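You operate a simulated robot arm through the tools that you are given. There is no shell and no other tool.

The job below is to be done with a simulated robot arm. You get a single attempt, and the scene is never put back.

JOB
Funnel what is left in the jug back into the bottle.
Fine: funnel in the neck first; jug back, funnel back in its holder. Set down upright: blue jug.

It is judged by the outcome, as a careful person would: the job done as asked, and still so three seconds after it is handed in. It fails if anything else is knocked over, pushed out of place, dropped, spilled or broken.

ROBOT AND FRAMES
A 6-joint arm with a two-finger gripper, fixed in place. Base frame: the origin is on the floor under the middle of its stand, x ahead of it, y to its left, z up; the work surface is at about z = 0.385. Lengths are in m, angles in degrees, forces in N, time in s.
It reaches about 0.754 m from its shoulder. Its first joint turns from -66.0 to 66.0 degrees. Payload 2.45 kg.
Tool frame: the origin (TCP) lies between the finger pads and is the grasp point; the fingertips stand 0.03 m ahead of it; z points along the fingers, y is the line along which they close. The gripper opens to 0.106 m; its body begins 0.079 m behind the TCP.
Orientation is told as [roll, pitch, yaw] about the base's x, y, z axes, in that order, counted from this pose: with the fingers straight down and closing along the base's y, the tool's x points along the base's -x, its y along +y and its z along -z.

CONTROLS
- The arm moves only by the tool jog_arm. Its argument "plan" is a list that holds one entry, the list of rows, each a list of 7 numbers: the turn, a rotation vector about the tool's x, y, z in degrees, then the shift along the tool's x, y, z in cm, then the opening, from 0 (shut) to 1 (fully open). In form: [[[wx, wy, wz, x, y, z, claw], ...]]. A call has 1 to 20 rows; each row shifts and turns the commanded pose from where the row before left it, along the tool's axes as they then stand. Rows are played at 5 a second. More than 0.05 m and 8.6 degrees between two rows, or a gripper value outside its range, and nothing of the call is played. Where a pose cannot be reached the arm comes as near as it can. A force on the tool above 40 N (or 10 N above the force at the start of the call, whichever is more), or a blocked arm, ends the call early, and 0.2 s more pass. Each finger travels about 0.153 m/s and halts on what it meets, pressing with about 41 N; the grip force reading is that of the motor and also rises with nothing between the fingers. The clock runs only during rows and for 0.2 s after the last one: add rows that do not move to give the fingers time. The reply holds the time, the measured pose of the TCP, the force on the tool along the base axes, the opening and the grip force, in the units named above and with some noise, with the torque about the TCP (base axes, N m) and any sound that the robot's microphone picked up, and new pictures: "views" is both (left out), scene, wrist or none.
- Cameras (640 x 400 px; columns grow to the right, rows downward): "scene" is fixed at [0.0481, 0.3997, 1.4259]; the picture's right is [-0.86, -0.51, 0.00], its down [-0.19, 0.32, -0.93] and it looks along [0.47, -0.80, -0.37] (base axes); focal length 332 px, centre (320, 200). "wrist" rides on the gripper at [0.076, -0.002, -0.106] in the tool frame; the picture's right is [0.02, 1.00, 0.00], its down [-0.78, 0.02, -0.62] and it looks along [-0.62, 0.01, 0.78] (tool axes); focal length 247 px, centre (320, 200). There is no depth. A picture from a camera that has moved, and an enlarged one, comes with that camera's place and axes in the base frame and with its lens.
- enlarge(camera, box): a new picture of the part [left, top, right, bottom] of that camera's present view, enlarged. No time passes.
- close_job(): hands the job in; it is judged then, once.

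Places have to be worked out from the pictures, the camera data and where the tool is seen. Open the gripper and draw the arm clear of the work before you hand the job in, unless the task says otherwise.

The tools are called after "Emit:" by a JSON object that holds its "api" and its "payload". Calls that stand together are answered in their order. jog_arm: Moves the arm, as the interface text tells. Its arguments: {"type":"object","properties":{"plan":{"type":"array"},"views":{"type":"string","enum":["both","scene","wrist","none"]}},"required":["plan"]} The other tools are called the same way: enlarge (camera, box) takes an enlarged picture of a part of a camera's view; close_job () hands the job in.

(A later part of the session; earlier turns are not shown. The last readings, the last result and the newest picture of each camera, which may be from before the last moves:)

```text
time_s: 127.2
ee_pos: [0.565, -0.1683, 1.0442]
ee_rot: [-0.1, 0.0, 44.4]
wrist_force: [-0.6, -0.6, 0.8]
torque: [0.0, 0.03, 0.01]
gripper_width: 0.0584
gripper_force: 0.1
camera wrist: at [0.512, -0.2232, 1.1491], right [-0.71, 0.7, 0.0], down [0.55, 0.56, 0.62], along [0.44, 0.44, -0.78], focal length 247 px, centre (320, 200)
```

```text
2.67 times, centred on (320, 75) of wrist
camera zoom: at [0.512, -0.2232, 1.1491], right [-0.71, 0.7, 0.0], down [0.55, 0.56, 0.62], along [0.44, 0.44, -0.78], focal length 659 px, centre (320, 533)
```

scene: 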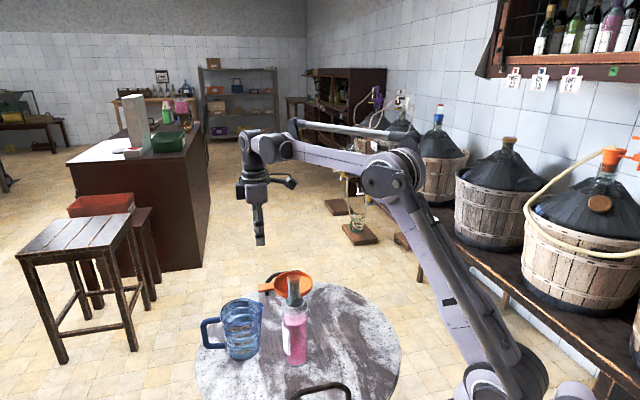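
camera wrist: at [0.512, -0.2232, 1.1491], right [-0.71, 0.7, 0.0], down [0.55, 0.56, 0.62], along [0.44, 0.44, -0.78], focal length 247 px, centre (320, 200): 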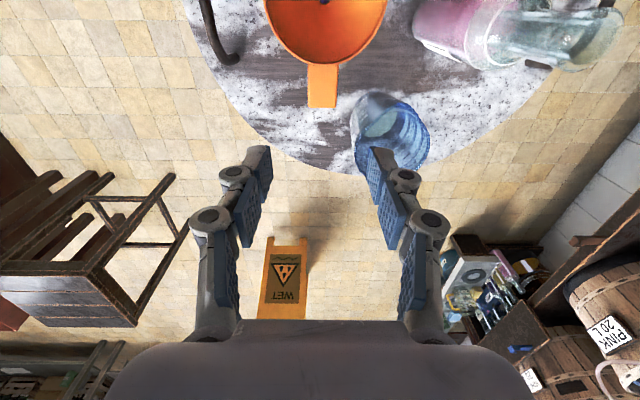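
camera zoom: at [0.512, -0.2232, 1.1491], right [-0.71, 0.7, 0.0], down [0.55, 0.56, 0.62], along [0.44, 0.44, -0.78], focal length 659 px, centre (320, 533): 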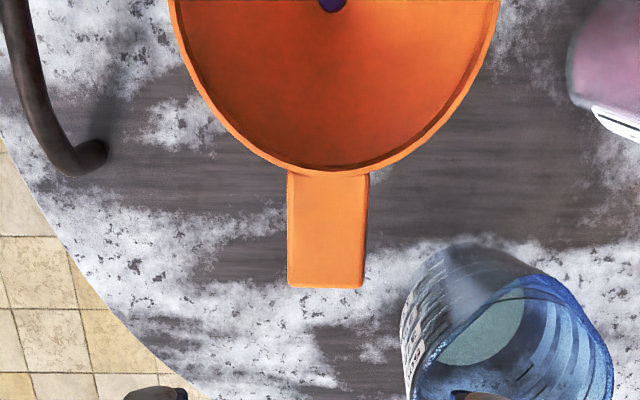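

Compared with the start, the rim is about 2.5 mm lower (fully seated) and the tab sits closer to level than before. I'll retreat over the bottle to the robot side and take a side-on look to confirm how the funnel sits.

Emit:
{"api": "jog_arm", "payload": {"plan": [[[0, 0, 0, 0, 0, -3, 0.55], [0, 0, 0, 0, 0, -3, 0.55], [0, 0, 0, 2.35, 3.316, 0, 0.55], [0, 0, 0, 2.35, 3.316, 0, 0.55], [0, 0, 0, 2.35, 3.316, 0, 0.55], [0, 0, 0, 2.35, 3.316, 0, 0.55], [0, 0, 0, 2.35, 3.316, 0, 0.55], [0, 0, 0, 2.35, 3.316, 0, 0.55], [0, 0, 0, 2.35, 3.316, 0, 0.55], [0, 0, 0, 2.35, 3.316, 0, 0.55], [0, 0, 0, 0, 0, 0, 0.55]]], "views": "both"}}

```text
time_s: 129.6
ee_pos: [0.2393, -0.106, 1.1039]
ee_rot: [-0.1, -0.1, 44.3]
wrist_force: [-0.1, -0.4, 0.8]
torque: [0.02, 0.0, 0.01]
gripper_width: 0.0584
gripper_force: 0.2
camera wrist: at [0.1852, -0.1617, 1.2084], right [-0.71, 0.7, 0.0], down [0.55, 0.56, 0.62], along [0.44, 0.44, -0.78], focal length 247 px, centre (320, 200)
```

scene: 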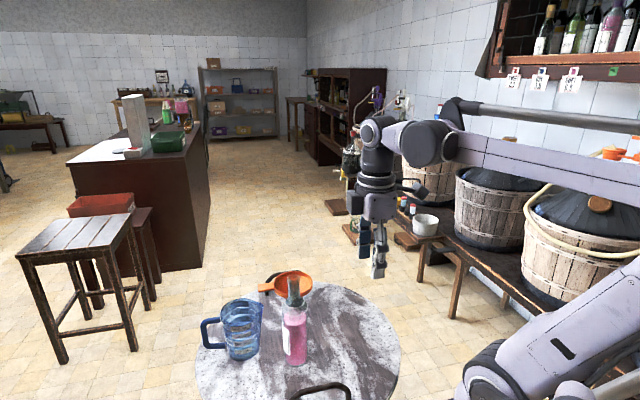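
wrist: 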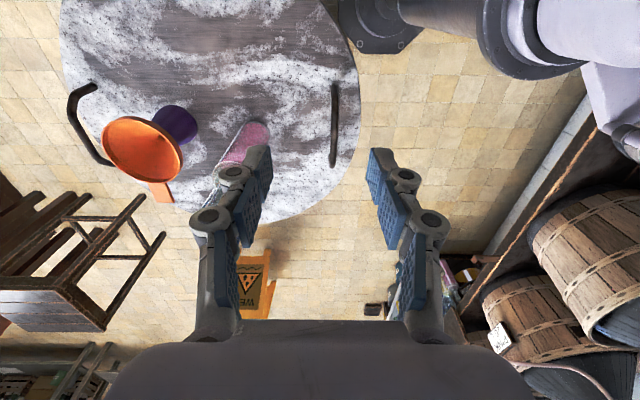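

Clear of the work. I'll replicate my earlier viewing pose (yaw 0, tilted 32°) to compare the funnel with its original look.

Emit:
{"api": "jog_arm", "payload": {"plan": [[[0, 0, 7.4, 0, 0, 0, 0.55], [0, 0, 7.4, 0, 0, 0, 0.55], [0, 0, 7.4, 0, 0, 0, 0.55], [0, 0, 7.4, 0, 0, 0, 0.55], [0, 0, 7.4, 0, 0, 0, 0.55], [0, 0, 7.4, 0, 0, 0, 0.55], [0, -8, 0, 0, 0, 0, 0.55], [0, -8, 0, 0, 0, 0, 0.55], [0, -8, 0, 0, 0, 0, 0.55], [0, -8, 0, 0, 0, 0, 0.55], [0, 0, 0, 0, 0, 0, 0.55]]], "views": "wrist"}}

Emit:
{"api": "enlarge", "payload": {"camera": "wrist", "box": [190, 0, 430, 170]}}

Emit:
{"api": "enlarge", "payload": {"camera": "wrist", "box": [210, 40, 310, 160]}}

Emit:
{"api": "enlarge", "payload": {"camera": "scene", "box": [190, 250, 410, 400]}}

```text
time_s: 132.0
ee_pos: [0.243, -0.1096, 1.1045]
ee_rot: [0.0, -32.1, -0.1]
wrist_force: [-0.1, -0.1, 0.6]
torque: [0.01, -0.02, -0.01]
gripper_width: 0.0586
gripper_force: 0.1
camera wrist: at [0.1222, -0.1105, 1.1527], right [-0.02, 1.0, -0.01], down [0.33, 0.02, 0.94], along [0.94, 0.01, -0.33], focal length 247 px, centre (320, 200)
```

wrist: 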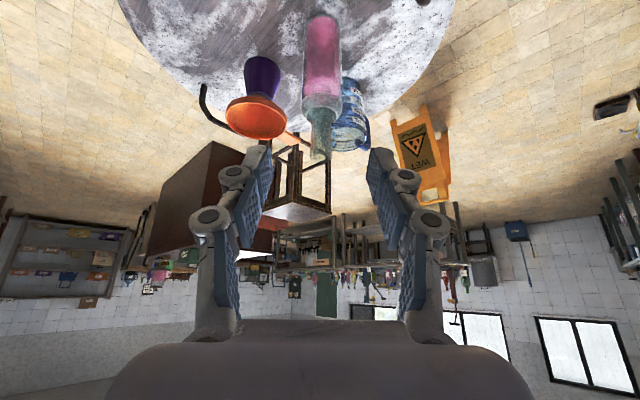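

```text
2.35 times, centred on (310, 85) of wrist
camera zoom: at [0.1222, -0.1105, 1.1527], right [-0.02, 1.0, -0.01], down [0.33, 0.02, 0.94], along [0.94, 0.01, -0.33], focal length 581 px, centre (344, 471)
```

zoom: 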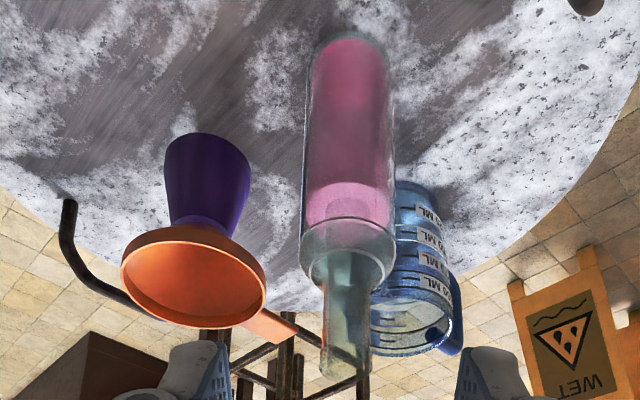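

```text
3.33 times, centred on (260, 100) of wrist
camera zoom: at [0.1222, -0.1105, 1.1527], right [-0.02, 1.0, -0.01], down [0.33, 0.02, 0.94], along [0.94, 0.01, -0.33], focal length 823 px, centre (520, 533)
```

zoom: 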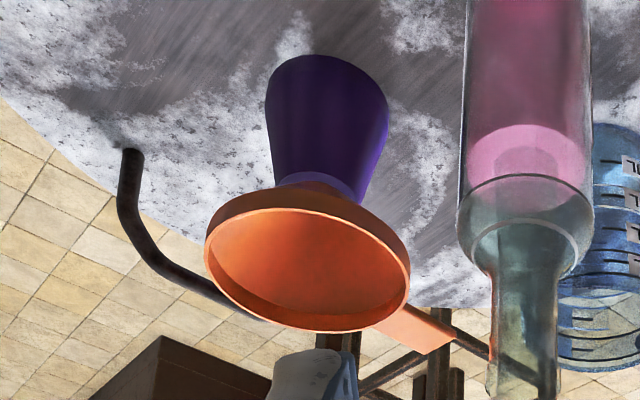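

```text
2.67 times, centred on (300, 325) of scene
camera zoom: at [0.0481, 0.3997, 1.4259], right [-0.86, -0.51, 0.0], down [-0.19, 0.32, -0.93], along [0.47, -0.8, -0.37], focal length 884 px, centre (373, -133)
```

zoom: 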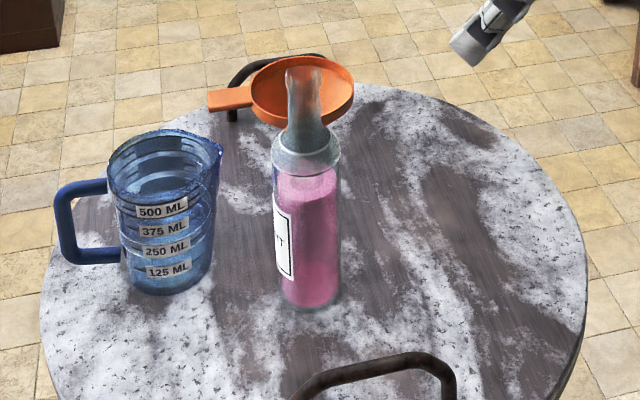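

In this view the funnel's rim is clearly tilted about 5–7° (tab side up), whereas it was level originally, so it isn't seated squarely. I'll go back, pick it up again and reseat it level. First I'll retrace to above the tab.

Emit:
{"api": "jog_arm", "payload": {"plan": [[[0, 8, 0, 0, 0, 0, 0.55], [0, 8, 0, 0, 0, 0, 0.55], [0, 8, 0, 0, 0, 0, 0.55], [0, 8, 0, 0, 0, 0, 0.55], [0, 0, -7.4, 0, 0, 0, 0.55], [0, 0, -7.4, 0, 0, 0, 0.55], [0, 0, -7.4, 0, 0, 0, 0.55], [0, 0, -7.4, 0, 0, 0, 0.55], [0, 0, -7.4, 0, 0, 0, 0.55], [0, 0, -7.4, 0, 0, 0, 0.55], [0, 0, 0, -2.35, -3.316, 0, 0.55], [0, 0, 0, -2.35, -3.316, 0, 0.55], [0, 0, 0, -2.35, -3.316, 0, 0.55], [0, 0, 0, -2.35, -3.316, 0, 0.55], [0, 0, 0, -2.35, -3.316, 0, 0.55], [0, 0, 0, -2.35, -3.316, 0, 0.55], [0, 0, 0, -2.35, -3.316, 0, 0.55], [0, 0, 0, -2.35, -3.316, 0, 0.55], [0, 0, 0, 0, 0, 3, 0.55], [0, 0, 0, 0, 0, 3, 0.55]]], "views": "none"}}

Emit:
{"api": "jog_arm", "payload": {"plan": [[[0, 0, 0, 0, 0, 3, 0.55], [0, 0, 0, 0, 0, 3, 0.55], [0, 0, 0, 0, 0, 3, 0.55], [0, 0, 0, 0, 0, 2, 0.55], [0, 0, 0, 0, 0, 0, 0.55]]], "views": "wrist"}}

Emit:
{"api": "enlarge", "payload": {"camera": "wrist", "box": [200, 60, 440, 210]}}

Emit:
{"api": "enlarge", "payload": {"camera": "scene", "box": [240, 235, 340, 320]}}

```text
time_s: 136.2
ee_pos: [0.5622, -0.165, 1.0426]
ee_rot: [-0.1, -0.1, 44.3]
wrist_force: [0.9, 0.2, 0.1]
torque: [0.0, 0.02, 0.01]
gripper_width: 0.0585
gripper_force: 0.0
```

```text
time_s: 137.4
ee_pos: [0.5627, -0.1667, 0.9342]
ee_rot: [-0.1, -0.1, 44.3]
wrist_force: [0.4, 0.0, 0.1]
torque: [-0.02, 0.02, -0.01]
gripper_width: 0.0582
gripper_force: 0.1
camera wrist: at [0.5088, -0.2218, 1.0392], right [-0.71, 0.7, 0.0], down [0.55, 0.56, 0.62], along [0.44, 0.44, -0.78], focal length 247 px, centre (320, 200)
```

wrist: 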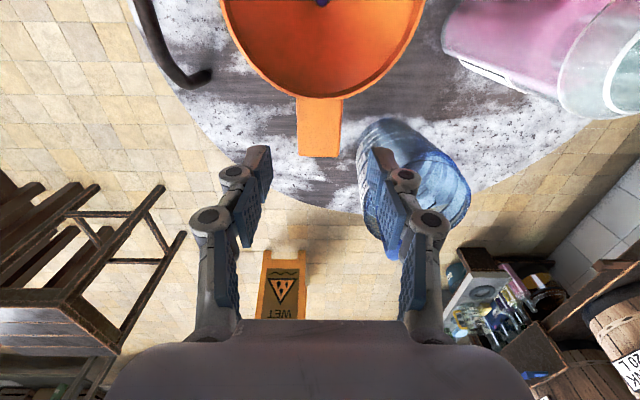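

```text
2.67 times, centred on (320, 135) of wrist
camera zoom: at [0.5088, -0.2218, 1.0392], right [-0.71, 0.7, 0.0], down [0.55, 0.56, 0.62], along [0.44, 0.44, -0.78], focal length 659 px, centre (320, 373)
```

zoom: 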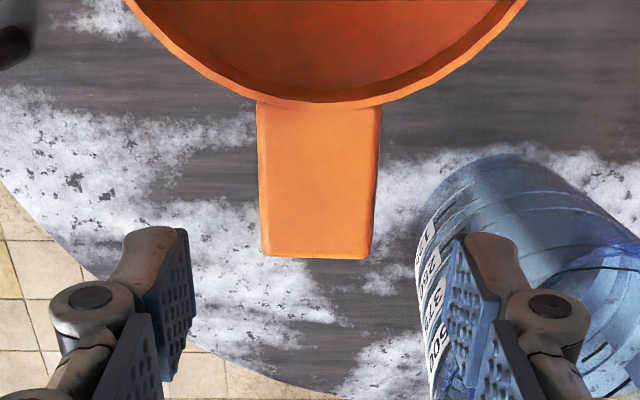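

```text
4.71 times, centred on (290, 278) of scene
camera zoom: at [0.0481, 0.3997, 1.4259], right [-0.86, -0.51, 0.0], down [-0.19, 0.32, -0.93], along [0.47, -0.8, -0.37], focal length 1560 px, centre (461, -165)
```

zoom: 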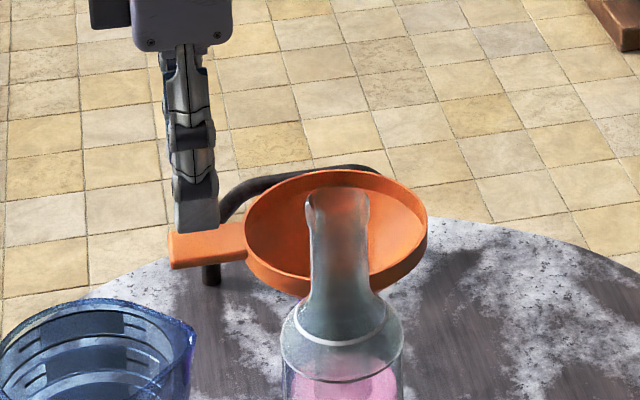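

The tab is centred between the fingers. I'll descend 7 cm, close on it again, and then lift.

Emit:
{"api": "jog_arm", "payload": {"plan": [[[0, 0, 0, 0, 0, 2.5, 0.55], [0, 0, 0, 0, 0, 2.5, 0.55], [0, 0, 0, 0, 0, 1.2, 0.55], [0, 0, 0, 0, 0, 0.6, 0.55], [0, 0, 0, 0, 0, 0, 0.55], [0, 0, 0, 0, 0, 0, 0.4], [0, 0, 0, 0, 0, 0, 0.33], [0, 0, 0, 0, 0, 0, 0.28], [0, 0, 0, 0, 0, 0, 0.2], [0, 0, 0, 0, 0, 0, 0], [0, 0, 0, 0, 0, 0, 0], [0, 0, 0, 0, 0, 0, 0]]], "views": "wrist"}}

Emit:
{"api": "enlarge", "payload": {"camera": "scene", "box": [240, 235, 340, 320]}}

```text
time_s: 140.0
ee_pos: [0.5612, -0.1665, 0.8669]
ee_rot: [-0.1, 0.0, 44.2]
wrist_force: [-1.7, 0.6, 0.5]
torque: [0.13, 0.09, -0.07]
gripper_width: 0.0288
gripper_force: 41.5
camera wrist: at [0.5066, -0.2212, 0.9721], right [-0.71, 0.7, 0.0], down [0.55, 0.56, 0.62], along [0.44, 0.44, -0.78], focal length 247 px, centre (320, 200)
```

wrist: 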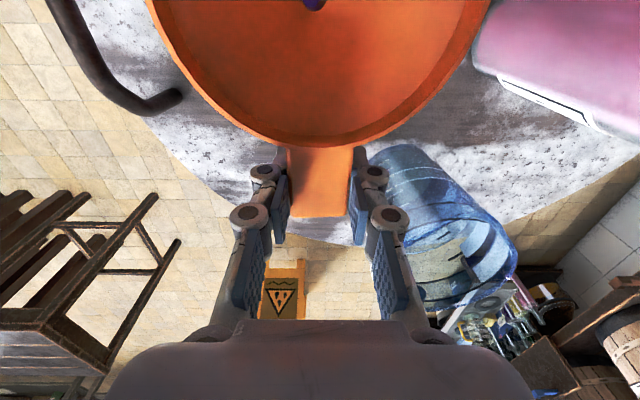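

```text
4.71 times, centred on (290, 278) of scene
camera zoom: at [0.048, 0.3997, 1.4259], right [-0.86, -0.51, 0.0], down [-0.19, 0.32, -0.93], along [0.47, -0.8, -0.37], focal length 1560 px, centre (461, -165)
```

zoom: 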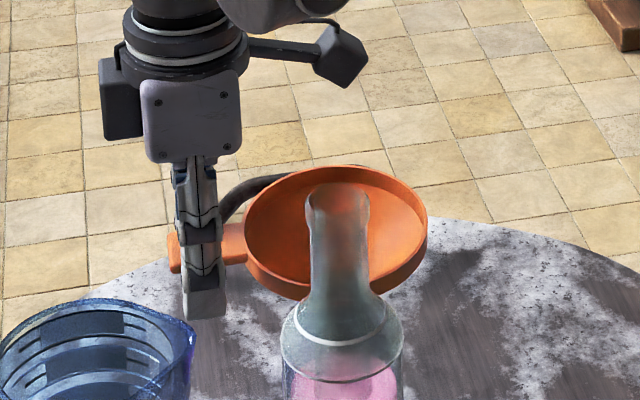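

Gripped again. I'll lift it straight up 20 cm to see the stem clearly against the floor and judge the in-hand tilt.

Emit:
{"api": "jog_arm", "payload": {"plan": [[[0, 0, 0, 0, 0, -0.5, 0], [0, 0, 0, 0, 0, -1.0, 0], [0, 0, 0, 0, 0, -1.5, 0], [0, 0, 0, 0, 0, -1.5, 0], [0, 0, 0, 0, 0, -1.5, 0], [0, 0, 0, 0, 0, -2, 0], [0, 0, 0, 0, 0, -2, 0], [0, 0, 0, 0, 0, -2, 0], [0, 0, 0, 0, 0, -2, 0], [0, 0, 0, 0, 0, -2, 0], [0, 0, 0, 0, 0, -2, 0], [0, 0, 0, 0, 0, -2, 0], [0, 0, 0, 0, 0, 0, 0]]], "views": "wrist"}}

Emit:
{"api": "enlarge", "payload": {"camera": "scene", "box": [260, 200, 340, 290]}}

Emit:
{"api": "enlarge", "payload": {"camera": "wrist", "box": [280, 0, 360, 50]}}

```text
time_s: 142.8
ee_pos: [0.5625, -0.1653, 1.0654]
ee_rot: [0.0, 0.1, 44.3]
wrist_force: [0.2, -0.3, -1.3]
torque: [0.0, 0.01, -0.03]
gripper_width: 0.0282
gripper_force: 41.1
camera wrist: at [0.5083, -0.2201, 1.1707], right [-0.71, 0.7, 0.0], down [0.55, 0.56, 0.62], along [0.44, 0.44, -0.78], focal length 247 px, centre (320, 200)
```

wrist: 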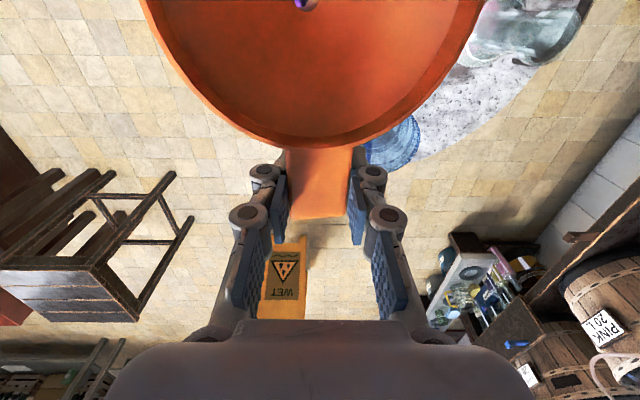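

```text
4.44 times, centred on (300, 245) of scene
camera zoom: at [0.0481, 0.3997, 1.4259], right [-0.86, -0.51, 0.0], down [-0.19, 0.32, -0.93], along [0.47, -0.8, -0.37], focal length 1474 px, centre (409, 0)
```

zoom: 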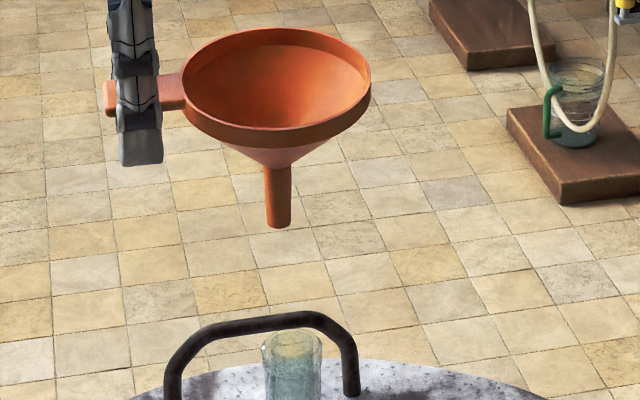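

```text
8.00 times, centred on (320, 25) of wrist
camera zoom: at [0.5083, -0.2201, 1.1707], right [-0.71, 0.7, 0.0], down [0.55, 0.56, 0.62], along [0.44, 0.44, -0.78], focal length 1976 px, centre (320, 1600)
```

zoom: 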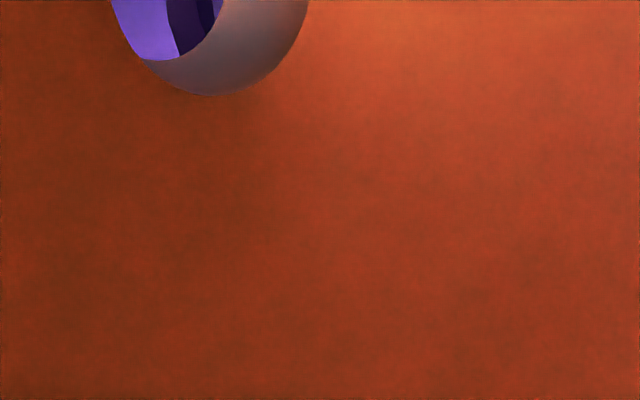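

In hand, the funnel's stem is vertical in one direction but rolled about 5–6° about the tab axis. I'll zoom into the hole to measure that and see where the holder's bore is.

Emit:
{"api": "enlarge", "payload": {"camera": "wrist", "box": [288, 0, 328, 25]}}

Emit:
{"api": "enlarge", "payload": {"camera": "wrist", "box": [120, 0, 520, 250]}}

```text
16.00 times, centred on (308, 12) of wrist
camera zoom: at [0.5083, -0.2201, 1.1707], right [-0.71, 0.7, 0.0], down [0.55, 0.56, 0.62], along [0.44, 0.44, -0.78], focal length 3952 px, centre (512, 3200)
```

zoom: 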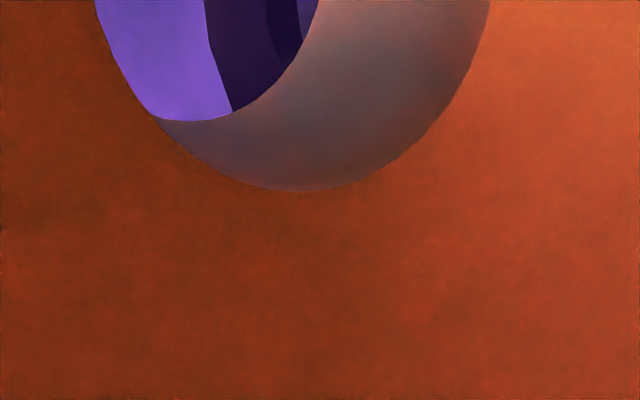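

```text
1.60 times, centred on (320, 125) of wrist
camera zoom: at [0.5083, -0.2201, 1.1707], right [-0.71, 0.7, 0.0], down [0.55, 0.56, 0.62], along [0.44, 0.44, -0.78], focal length 395 px, centre (320, 320)
```

zoom: 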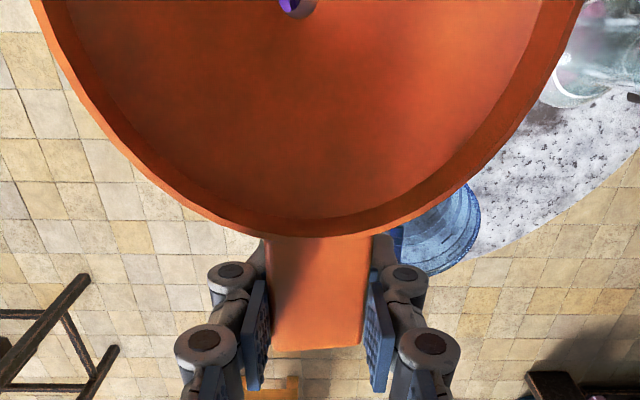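

The see-through suggests the holder's bore may be wider than the stem and off-centre from where I lowered it. Before reseating I want an unobstructed look at the holder, so I'll carry the funnel toward the robot side, clear of the bottle.

Emit:
{"api": "jog_arm", "payload": {"plan": [[[0, 0, 0, 2.12, 1.68, 0, 0], [0, 0, 0, 2.12, 1.68, 0, 0], [0, 0, 0, 2.12, 1.68, 0, 0], [0, 0, 0, 2.12, 1.68, 0, 0], [0, 0, 0, 2.12, 1.68, 0, 0], [0, 0, 0, 2.12, 1.68, 0, 0], [0, 0, 0, 2.12, 1.68, 0, 0], [0, 0, 0, 2.12, 1.68, 0, 0], [0, 0, 0, 2.12, 1.68, 0, 0], [0, 0, 0, 2.12, 1.68, 0, 0], [0, 0, 0, 0, 0, 0, 0]]], "views": "both"}}

```text
time_s: 145.2
ee_pos: [0.2953, -0.1958, 1.0649]
ee_rot: [-0.1, 0.0, 44.2]
wrist_force: [-0.3, -0.7, -0.6]
torque: [0.02, -0.01, -0.02]
gripper_width: 0.0284
gripper_force: 41.1
camera wrist: at [0.2415, -0.2508, 1.1701], right [-0.71, 0.7, 0.0], down [0.55, 0.56, 0.62], along [0.44, 0.44, -0.78], focal length 247 px, centre (320, 200)
```

scene: 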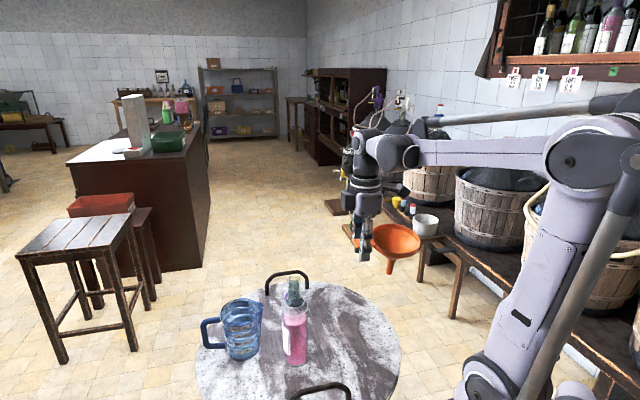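
wrist: 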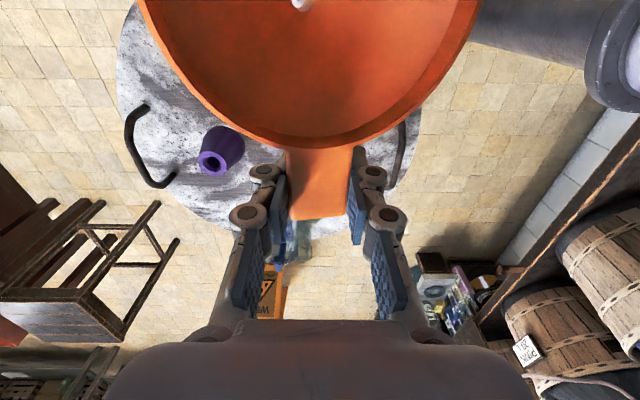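

The holder is visible now. I'll zoom in on its top ring and bore.

Emit:
{"api": "enlarge", "payload": {"camera": "wrist", "box": [184, 115, 256, 185]}}

Emit:
{"api": "enlarge", "payload": {"camera": "scene", "box": [345, 200, 435, 290]}}

Emit:
{"api": "enlarge", "payload": {"camera": "scene", "box": [272, 262, 322, 308]}}

```text
5.71 times, centred on (220, 150) of wrist
camera zoom: at [0.2415, -0.2508, 1.1701], right [-0.71, 0.7, 0.0], down [0.55, 0.56, 0.62], along [0.44, 0.44, -0.78], focal length 1411 px, centre (891, 486)
```

zoom: 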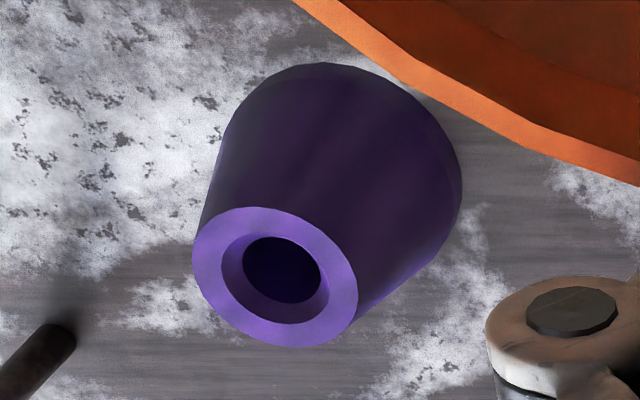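

```text
4.44 times, centred on (390, 245) of scene
camera zoom: at [0.0481, 0.3997, 1.4259], right [-0.86, -0.51, 0.0], down [-0.19, 0.32, -0.93], along [0.47, -0.8, -0.37], focal length 1474 px, centre (9, 0)
```

zoom: 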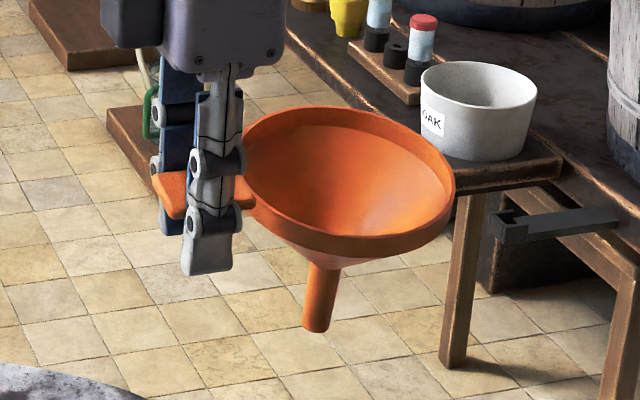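

```text
8.70 times, centred on (297, 285) of scene
camera zoom: at [0.0481, 0.3997, 1.4259], right [-0.86, -0.51, 0.0], down [-0.19, 0.32, -0.93], along [0.47, -0.8, -0.37], focal length 2883 px, centre (520, -539)
```

zoom: 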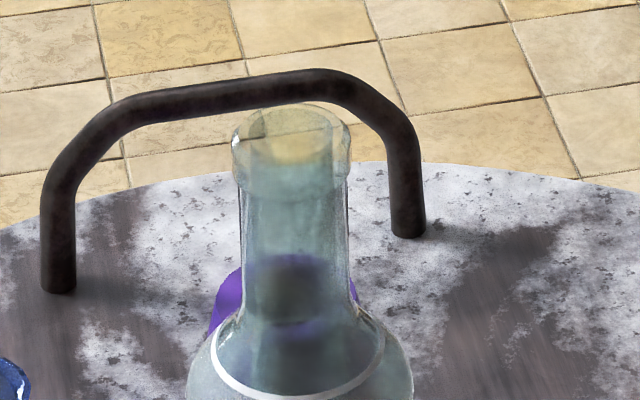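

The holder is a tapered stand with a 30 mm countersunk mouth, its centre now at about (0.510, -0.228, 0.82). That's a few millimetres off where I lowered the funnel; closing on the tilted funnel must have nudged it slightly. I'll bring the funnel back over this centre, then roll the wrist -5.8° to make the stem vertical.

Emit:
{"api": "jog_arm", "payload": {"plan": [[[0, 0, 0, -2.11, -1.686, 0, 0], [0, 0, 0, -2.11, -1.686, 0, 0], [0, 0, 0, -2.11, -1.686, 0, 0], [0, 0, 0, -2.11, -1.686, 0, 0], [0, 0, 0, -2.11, -1.686, 0, 0], [0, 0, 0, -2.11, -1.686, 0, 0], [0, 0, 0, -2.11, -1.686, 0, 0], [0, 0, 0, -2.11, -1.686, 0, 0], [0, 0, 0, -2.11, -1.686, 0, 0], [0, 0, 0, -2.11, -1.686, 0, 0], [-2.9, 0, 0, 0, 0, 0, 0], [-2.9, 0, 0, 0, 0, 0, 0], [0, 0, 0, 0, 0, 0, 0]]], "views": "both"}}

Emit:
{"api": "enlarge", "payload": {"camera": "scene", "box": [260, 200, 340, 290]}}

Emit:
{"api": "enlarge", "payload": {"camera": "wrist", "box": [288, 0, 328, 25]}}

```text
time_s: 148.0
ee_pos: [0.5634, -0.1684, 1.0658]
ee_rot: [5.8, -0.1, 44.3]
wrist_force: [-0.9, 0.0, -1.2]
torque: [0.02, -0.03, -0.03]
gripper_width: 0.0285
gripper_force: 41.3
camera wrist: at [0.5176, -0.231, 1.1701], right [-0.71, 0.7, 0.1], down [0.59, 0.51, 0.62], along [0.38, 0.5, -0.78], focal length 247 px, centre (320, 200)
```

scene: 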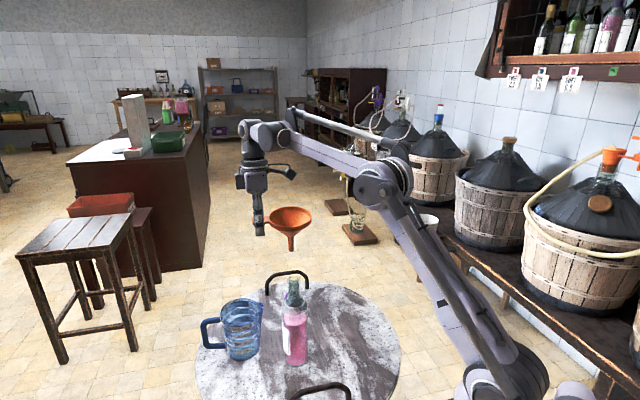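
wrist: 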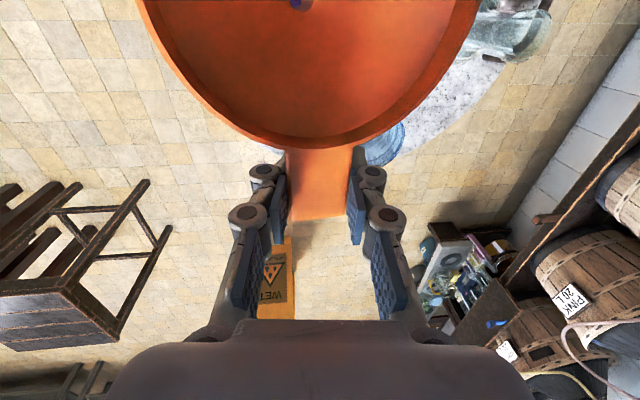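

```text
4.44 times, centred on (300, 245) of scene
camera zoom: at [0.0481, 0.3997, 1.4259], right [-0.86, -0.51, 0.0], down [-0.19, 0.32, -0.93], along [0.47, -0.8, -0.37], focal length 1474 px, centre (409, 0)
```

zoom: 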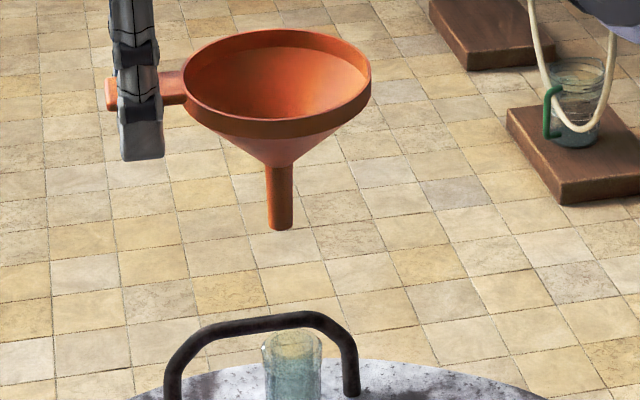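

```text
16.00 times, centred on (308, 12) of wrist
camera zoom: at [0.5176, -0.231, 1.1701], right [-0.71, 0.7, 0.1], down [0.59, 0.51, 0.62], along [0.38, 0.5, -0.78], focal length 3952 px, centre (512, 3200)
```

zoom: 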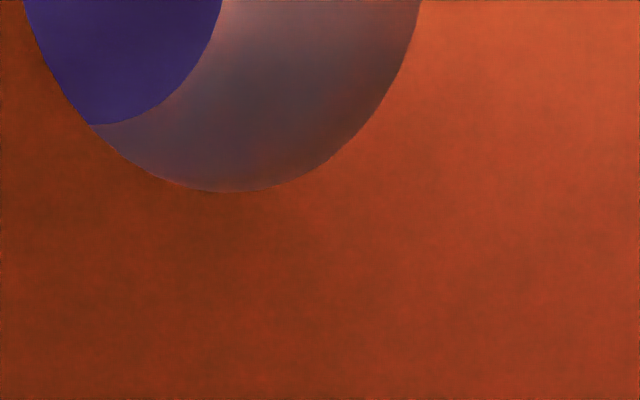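

The stem is over the bore (only the dark interior shows), but the funnel has crept about 1.3° more in roll. I'll add -1.3° of wrist roll and lower 13 cm, straight down in the base frame, to just above the holder.

Emit:
{"api": "jog_arm", "payload": {"plan": [[[-1.3, 0, 0, 0, 0, 0, 0], [0, 0, 0, 0, -0.321, 2.58, 0], [0, 0, 0, 0, -0.321, 2.58, 0], [0, 0, 0, 0, -0.321, 2.58, 0], [0, 0, 0, 0, -0.321, 2.58, 0], [0, 0, 0, 0, -0.321, 2.58, 0], [0, 0, 0, 0, 0, 0, 0]]], "views": "wrist"}}

Emit:
{"api": "enlarge", "payload": {"camera": "scene", "box": [262, 250, 332, 310]}}

Emit:
{"api": "enlarge", "payload": {"camera": "wrist", "box": [280, 0, 328, 30]}}

```text
time_s: 149.6
ee_pos: [0.5627, -0.1697, 0.936]
ee_rot: [7.0, 0.0, 44.3]
wrist_force: [-0.4, 0.7, -0.2]
torque: [0.0, -0.02, -0.03]
gripper_width: 0.0282
gripper_force: 40.7
camera wrist: at [0.5179, -0.2342, 1.0404], right [-0.71, 0.7, 0.12], down [0.6, 0.5, 0.62], along [0.37, 0.51, -0.78], focal length 247 px, centre (320, 200)
```

wrist: 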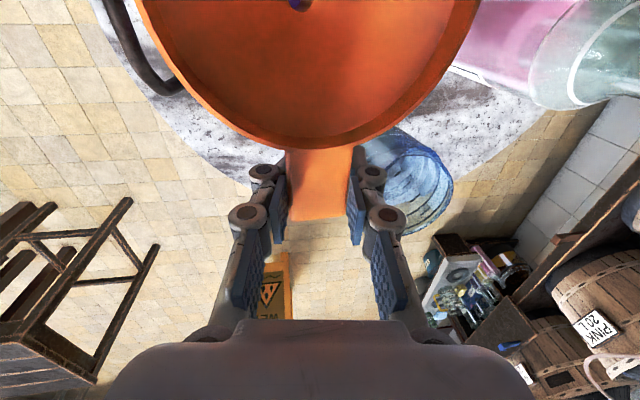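

```text
6.67 times, centred on (297, 280) of scene
camera zoom: at [0.0481, 0.3997, 1.4259], right [-0.86, -0.51, 0.0], down [-0.19, 0.32, -0.93], along [0.47, -0.8, -0.37], focal length 2210 px, centre (473, -333)
```

zoom: 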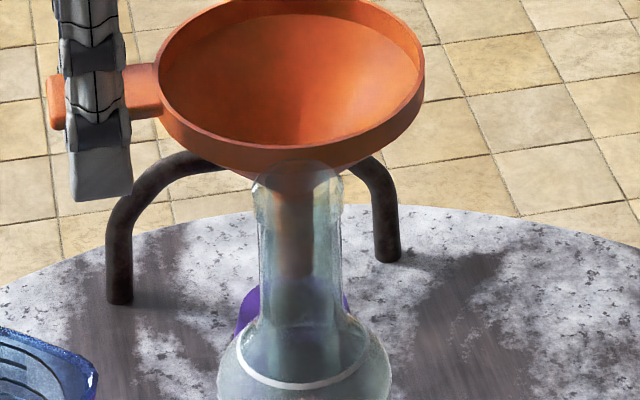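

```text
13.33 times, centred on (304, 15) of wrist
camera zoom: at [0.5179, -0.2342, 1.0404], right [-0.71, 0.7, 0.12], down [0.6, 0.5, 0.62], along [0.37, 0.51, -0.78], focal length 3293 px, centre (533, 2667)
```

zoom: 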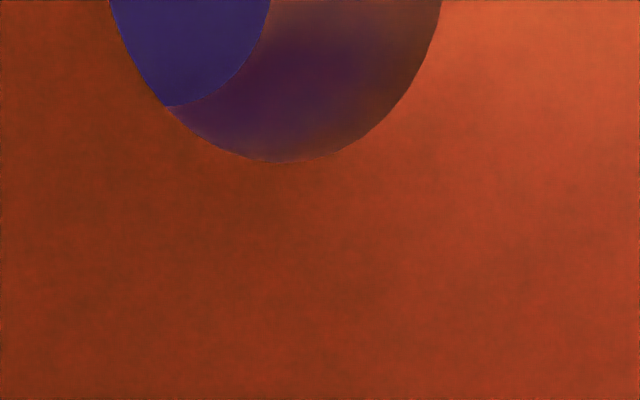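

Aligned with the holder's bore. I'll lower 2.5 cm in 5 mm steps and watch the force.

Emit:
{"api": "jog_arm", "payload": {"plan": [[[0, 0, 0, 0, -0.062, 0.496, 0], [0, 0, 0, 0, -0.062, 0.496, 0], [0, 0, 0, 0, -0.062, 0.496, 0], [0, 0, 0, 0, -0.062, 0.496, 0], [0, 0, 0, 0, -0.062, 0.496, 0], [0, 0, 0, 0, 0, 0, 0]]], "views": "none"}}

Emit:
{"api": "jog_arm", "payload": {"plan": [[[0, 0, 0, 0, -0.062, 0.496, 0], [0, 0, 0, 0, -0.062, 0.496, 0], [0, 0, 0, 0, -0.062, 0.496, 0], [0, 0, 0, 0, 0, 0, 0]]], "views": "none"}}

Emit:
{"api": "enlarge", "payload": {"camera": "scene", "box": [245, 260, 345, 320]}}

```text
time_s: 151.0
ee_pos: [0.5627, -0.1686, 0.9105]
ee_rot: [6.9, 0.1, 44.3]
wrist_force: [-0.4, 0.5, -0.3]
torque: [0.05, -0.03, 0.01]
gripper_width: 0.0283
gripper_force: 41.3
```

```text
time_s: 152.0
ee_pos: [0.562, -0.1689, 0.8945]
ee_rot: [7.1, 0.0, 44.3]
wrist_force: [-1.3, 0.5, -0.2]
torque: [0.08, 0.0, -0.05]
gripper_width: 0.0281
gripper_force: 40.8
```

```text
6.40 times, centred on (295, 290) of scene
camera zoom: at [0.0481, 0.3997, 1.4259], right [-0.86, -0.51, 0.0], down [-0.19, 0.32, -0.93], along [0.47, -0.8, -0.37], focal length 2122 px, centre (480, -376)
```

zoom: 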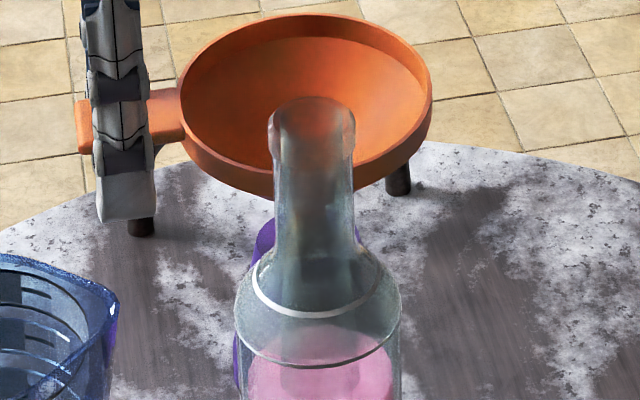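

Still nearly no force. I'll lower another 2 cm and check.

Emit:
{"api": "jog_arm", "payload": {"plan": [[[0, 0, 0, 0, -0.05, 0.397, 0], [0, 0, 0, 0, -0.05, 0.397, 0], [0, 0, 0, 0, -0.05, 0.397, 0], [0, 0, 0, 0, 0, 0, 0]]], "views": "none"}}

Emit:
{"api": "jog_arm", "payload": {"plan": [[[0, 0, 0, 0, -0.05, 0.397, 0], [0, 0, 0, 0, -0.025, 0.2, 0], [0, 0, 0, 0, 0, 0, 0]]], "views": "none"}}

Emit:
{"api": "enlarge", "payload": {"camera": "scene", "box": [245, 260, 345, 320]}}

Emit:
{"api": "enlarge", "payload": {"camera": "wrist", "box": [120, 0, 520, 250]}}

```text
time_s: 153.0
ee_pos: [0.5622, -0.17, 0.8829]
ee_rot: [7.0, 0.0, 44.2]
wrist_force: [0.4, 0.0, -1.0]
torque: [0.03, -0.02, -0.01]
gripper_width: 0.0282
gripper_force: 41.3
```

```text
time_s: 153.8
ee_pos: [0.5627, -0.1684, 0.8773]
ee_rot: [7.0, 0.0, 44.3]
wrist_force: [0.0, 0.1, 1.0]
torque: [0.02, -0.02, 0.01]
gripper_width: 0.0285
gripper_force: 40.8
```

```text
6.40 times, centred on (295, 290) of scene
camera zoom: at [0.0481, 0.3997, 1.4259], right [-0.86, -0.51, 0.0], down [-0.19, 0.32, -0.93], along [0.47, -0.8, -0.37], focal length 2122 px, centre (480, -376)
```

zoom: 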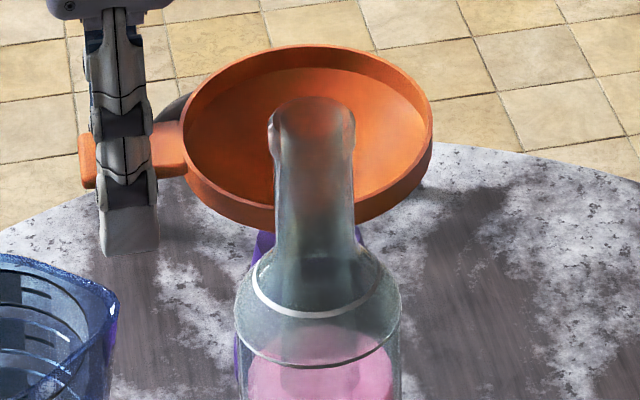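

```text
1.60 times, centred on (320, 125) of wrist
camera zoom: at [0.5183, -0.2335, 0.9815], right [-0.71, 0.7, 0.12], down [0.6, 0.5, 0.62], along [0.37, 0.51, -0.78], focal length 395 px, centre (320, 320)
```

zoom: 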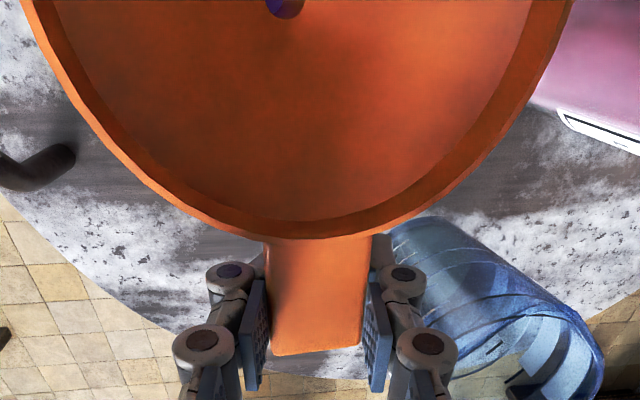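

The 30 mm mouth and short stem explain the lean: the funnel sits loosely in this holder and naturally rests a few degrees off level, as it did at the start. So I just need to seat it gently without disturbing the holder. I'll continue lowering 1.2 cm.

Emit:
{"api": "jog_arm", "payload": {"plan": [[[0, 0, 0, 0, -0.037, 0.298, 0], [0, 0, 0, 0, -0.037, 0.298, 0], [0, 0, 0, 0, -0.025, 0.198, 0], [0, 0, 0, 0, 0, 0, 0]]], "views": "none"}}

Emit:
{"api": "jog_arm", "payload": {"plan": [[[0, 0, 0, 0, -0.025, 0.198, 0], [0, 0, 0, 0, -0.012, 0.1, 0], [0, 0, 0, 0, 0, 0, 0]]], "views": "none"}}

Emit:
{"api": "enlarge", "payload": {"camera": "scene", "box": [245, 260, 345, 320]}}

```text
time_s: 154.8
ee_pos: [0.5639, -0.1693, 0.8691]
ee_rot: [7.0, 0.1, 44.3]
wrist_force: [-0.3, 0.9, -0.5]
torque: [0.01, -0.02, -0.02]
gripper_width: 0.0283
gripper_force: 41.1
```

```text
time_s: 155.6
ee_pos: [0.5622, -0.1687, 0.867]
ee_rot: [7.0, 0.0, 44.4]
wrist_force: [-0.2, -1.4, 4.0]
torque: [-0.31, 0.34, 0.09]
gripper_width: 0.0284
gripper_force: 41.1
```

```text
6.40 times, centred on (295, 290) of scene
camera zoom: at [0.048, 0.3997, 1.4259], right [-0.86, -0.51, 0.0], down [-0.19, 0.32, -0.93], along [0.47, -0.8, -0.37], focal length 2122 px, centre (480, -376)
```

zoom: 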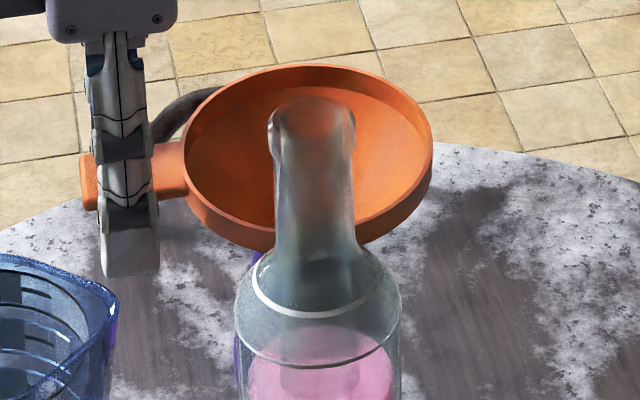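

Contact (4 N): the cone is on the holder's mouth. I'll ease off slightly and open the gripper in small increments so it settles on its own.

Emit:
{"api": "jog_arm", "payload": {"plan": [[[0, 0, 0, 0, 0.006, -0.05, 0], [0, 0, 0, 0, 0, 0, 0], [0, 0, 0, 0, 0, 0, 0.275], [0, 0, 0, 0, 0, 0, 0.29], [0, 0, 0, 0, 0, 0, 0.31], [0, 0, 0, 0, 0, 0, 0.35], [0, 0, 0, 0, 0, 0, 0.45], [0, 0, 0, 0, 0, 0, 0.55], [0, 0, 0, 0, 0, 0, 0.6], [0, 0, 0, 0, 0, 0, 0.6]]], "views": "wrist"}}

Emit:
{"api": "enlarge", "payload": {"camera": "scene", "box": [245, 260, 345, 320]}}

```text
time_s: 157.8
ee_pos: [0.5624, -0.1686, 0.8662]
ee_rot: [7.1, 0.0, 44.2]
wrist_force: [0.2, -0.4, -0.3]
torque: [0.02, -0.01, 0.01]
gripper_width: 0.0639
gripper_force: 0.0
camera wrist: at [0.5184, -0.2327, 0.9705], right [-0.71, 0.7, 0.12], down [0.6, 0.5, 0.62], along [0.37, 0.51, -0.78], focal length 247 px, centre (320, 200)
```

wrist: 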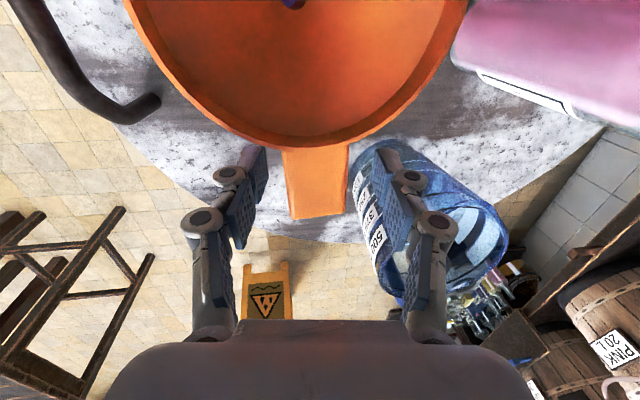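

```text
6.40 times, centred on (295, 290) of scene
camera zoom: at [0.0481, 0.3997, 1.4259], right [-0.86, -0.51, 0.0], down [-0.19, 0.32, -0.93], along [0.47, -0.8, -0.37], focal length 2122 px, centre (480, -376)
```

zoom: 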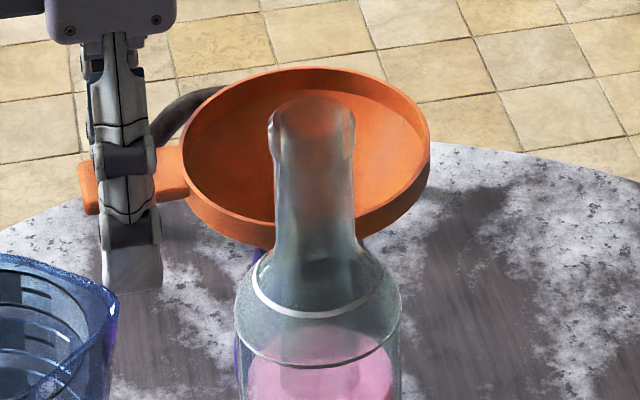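

The funnel is released and sitting in the holder. I'll rise straight up 11 cm, level the wrist, and look at it.

Emit:
{"api": "jog_arm", "payload": {"plan": [[[0, 0, 0, 0, 0.124, -0.992, 0.6], [0, 0, 0, 0, 0.247, -1.985, 0.6], [0, 0, 0, 0, 0.247, -1.985, 0.6], [0, 0, 0, 0, 0.371, -2.977, 0.6], [0, 0, 0, 0, 0.371, -2.977, 0.6], [3.55, 0, 0, 0, 0, 0, 0.6], [3.55, 0, 0, 0, 0, 0, 0.6], [0, 0, 0, 0, 0, 0, 0.6]]], "views": "both"}}

Emit:
{"api": "enlarge", "payload": {"camera": "scene", "box": [245, 260, 345, 320]}}

Emit:
{"api": "enlarge", "payload": {"camera": "wrist", "box": [200, 0, 440, 150]}}

```text
time_s: 159.6
ee_pos: [0.564, -0.1695, 0.9767]
ee_rot: [-0.1, 0.0, 44.3]
wrist_force: [0.0, 0.8, -0.2]
torque: [-0.01, -0.03, 0.02]
gripper_width: 0.0637
gripper_force: 0.0
camera wrist: at [0.5096, -0.224, 1.0819], right [-0.71, 0.7, 0.0], down [0.55, 0.56, 0.62], along [0.44, 0.44, -0.78], focal length 247 px, centre (320, 200)
```

scene: 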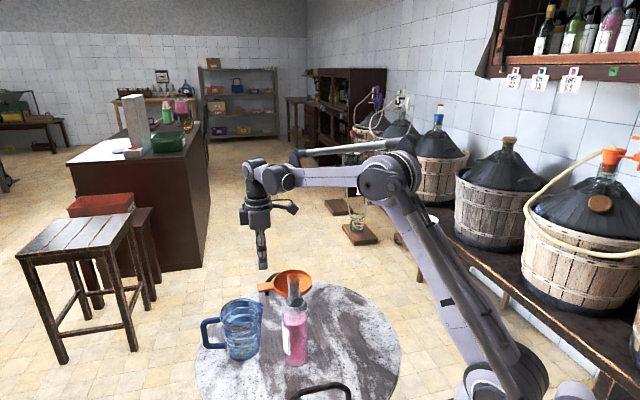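
wrist: 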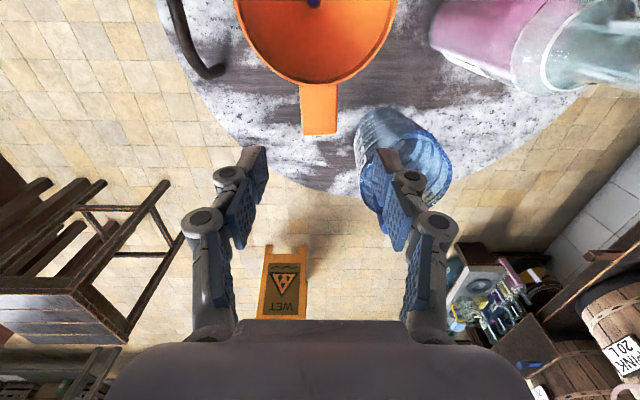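

```text
6.40 times, centred on (295, 290) of scene
camera zoom: at [0.0481, 0.3997, 1.4259], right [-0.86, -0.51, 0.0], down [-0.19, 0.32, -0.93], along [0.47, -0.8, -0.37], focal length 2122 px, centre (480, -376)
```

zoom: 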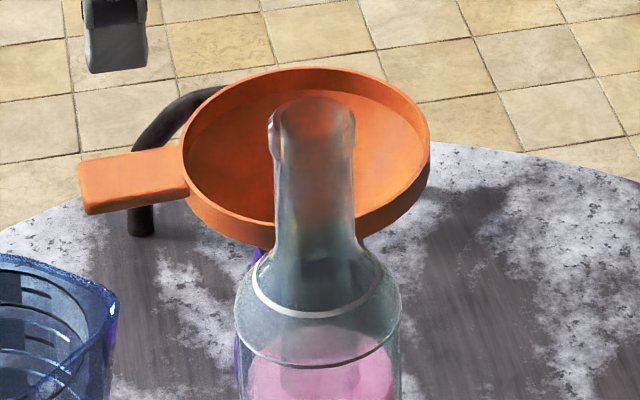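

```text
2.67 times, centred on (320, 75) of wrist
camera zoom: at [0.5096, -0.224, 1.0819], right [-0.71, 0.7, 0.0], down [0.55, 0.56, 0.62], along [0.44, 0.44, -0.78], focal length 659 px, centre (320, 533)
```

zoom: 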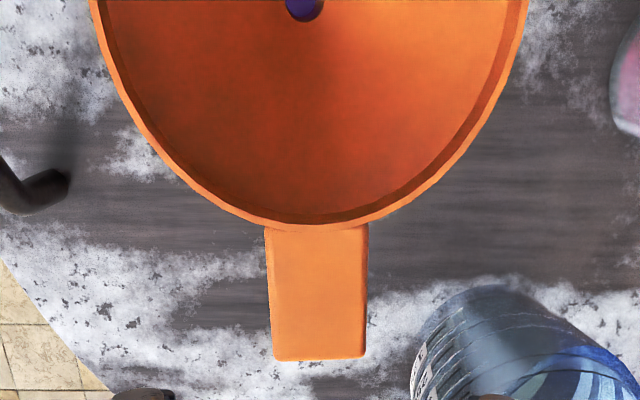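

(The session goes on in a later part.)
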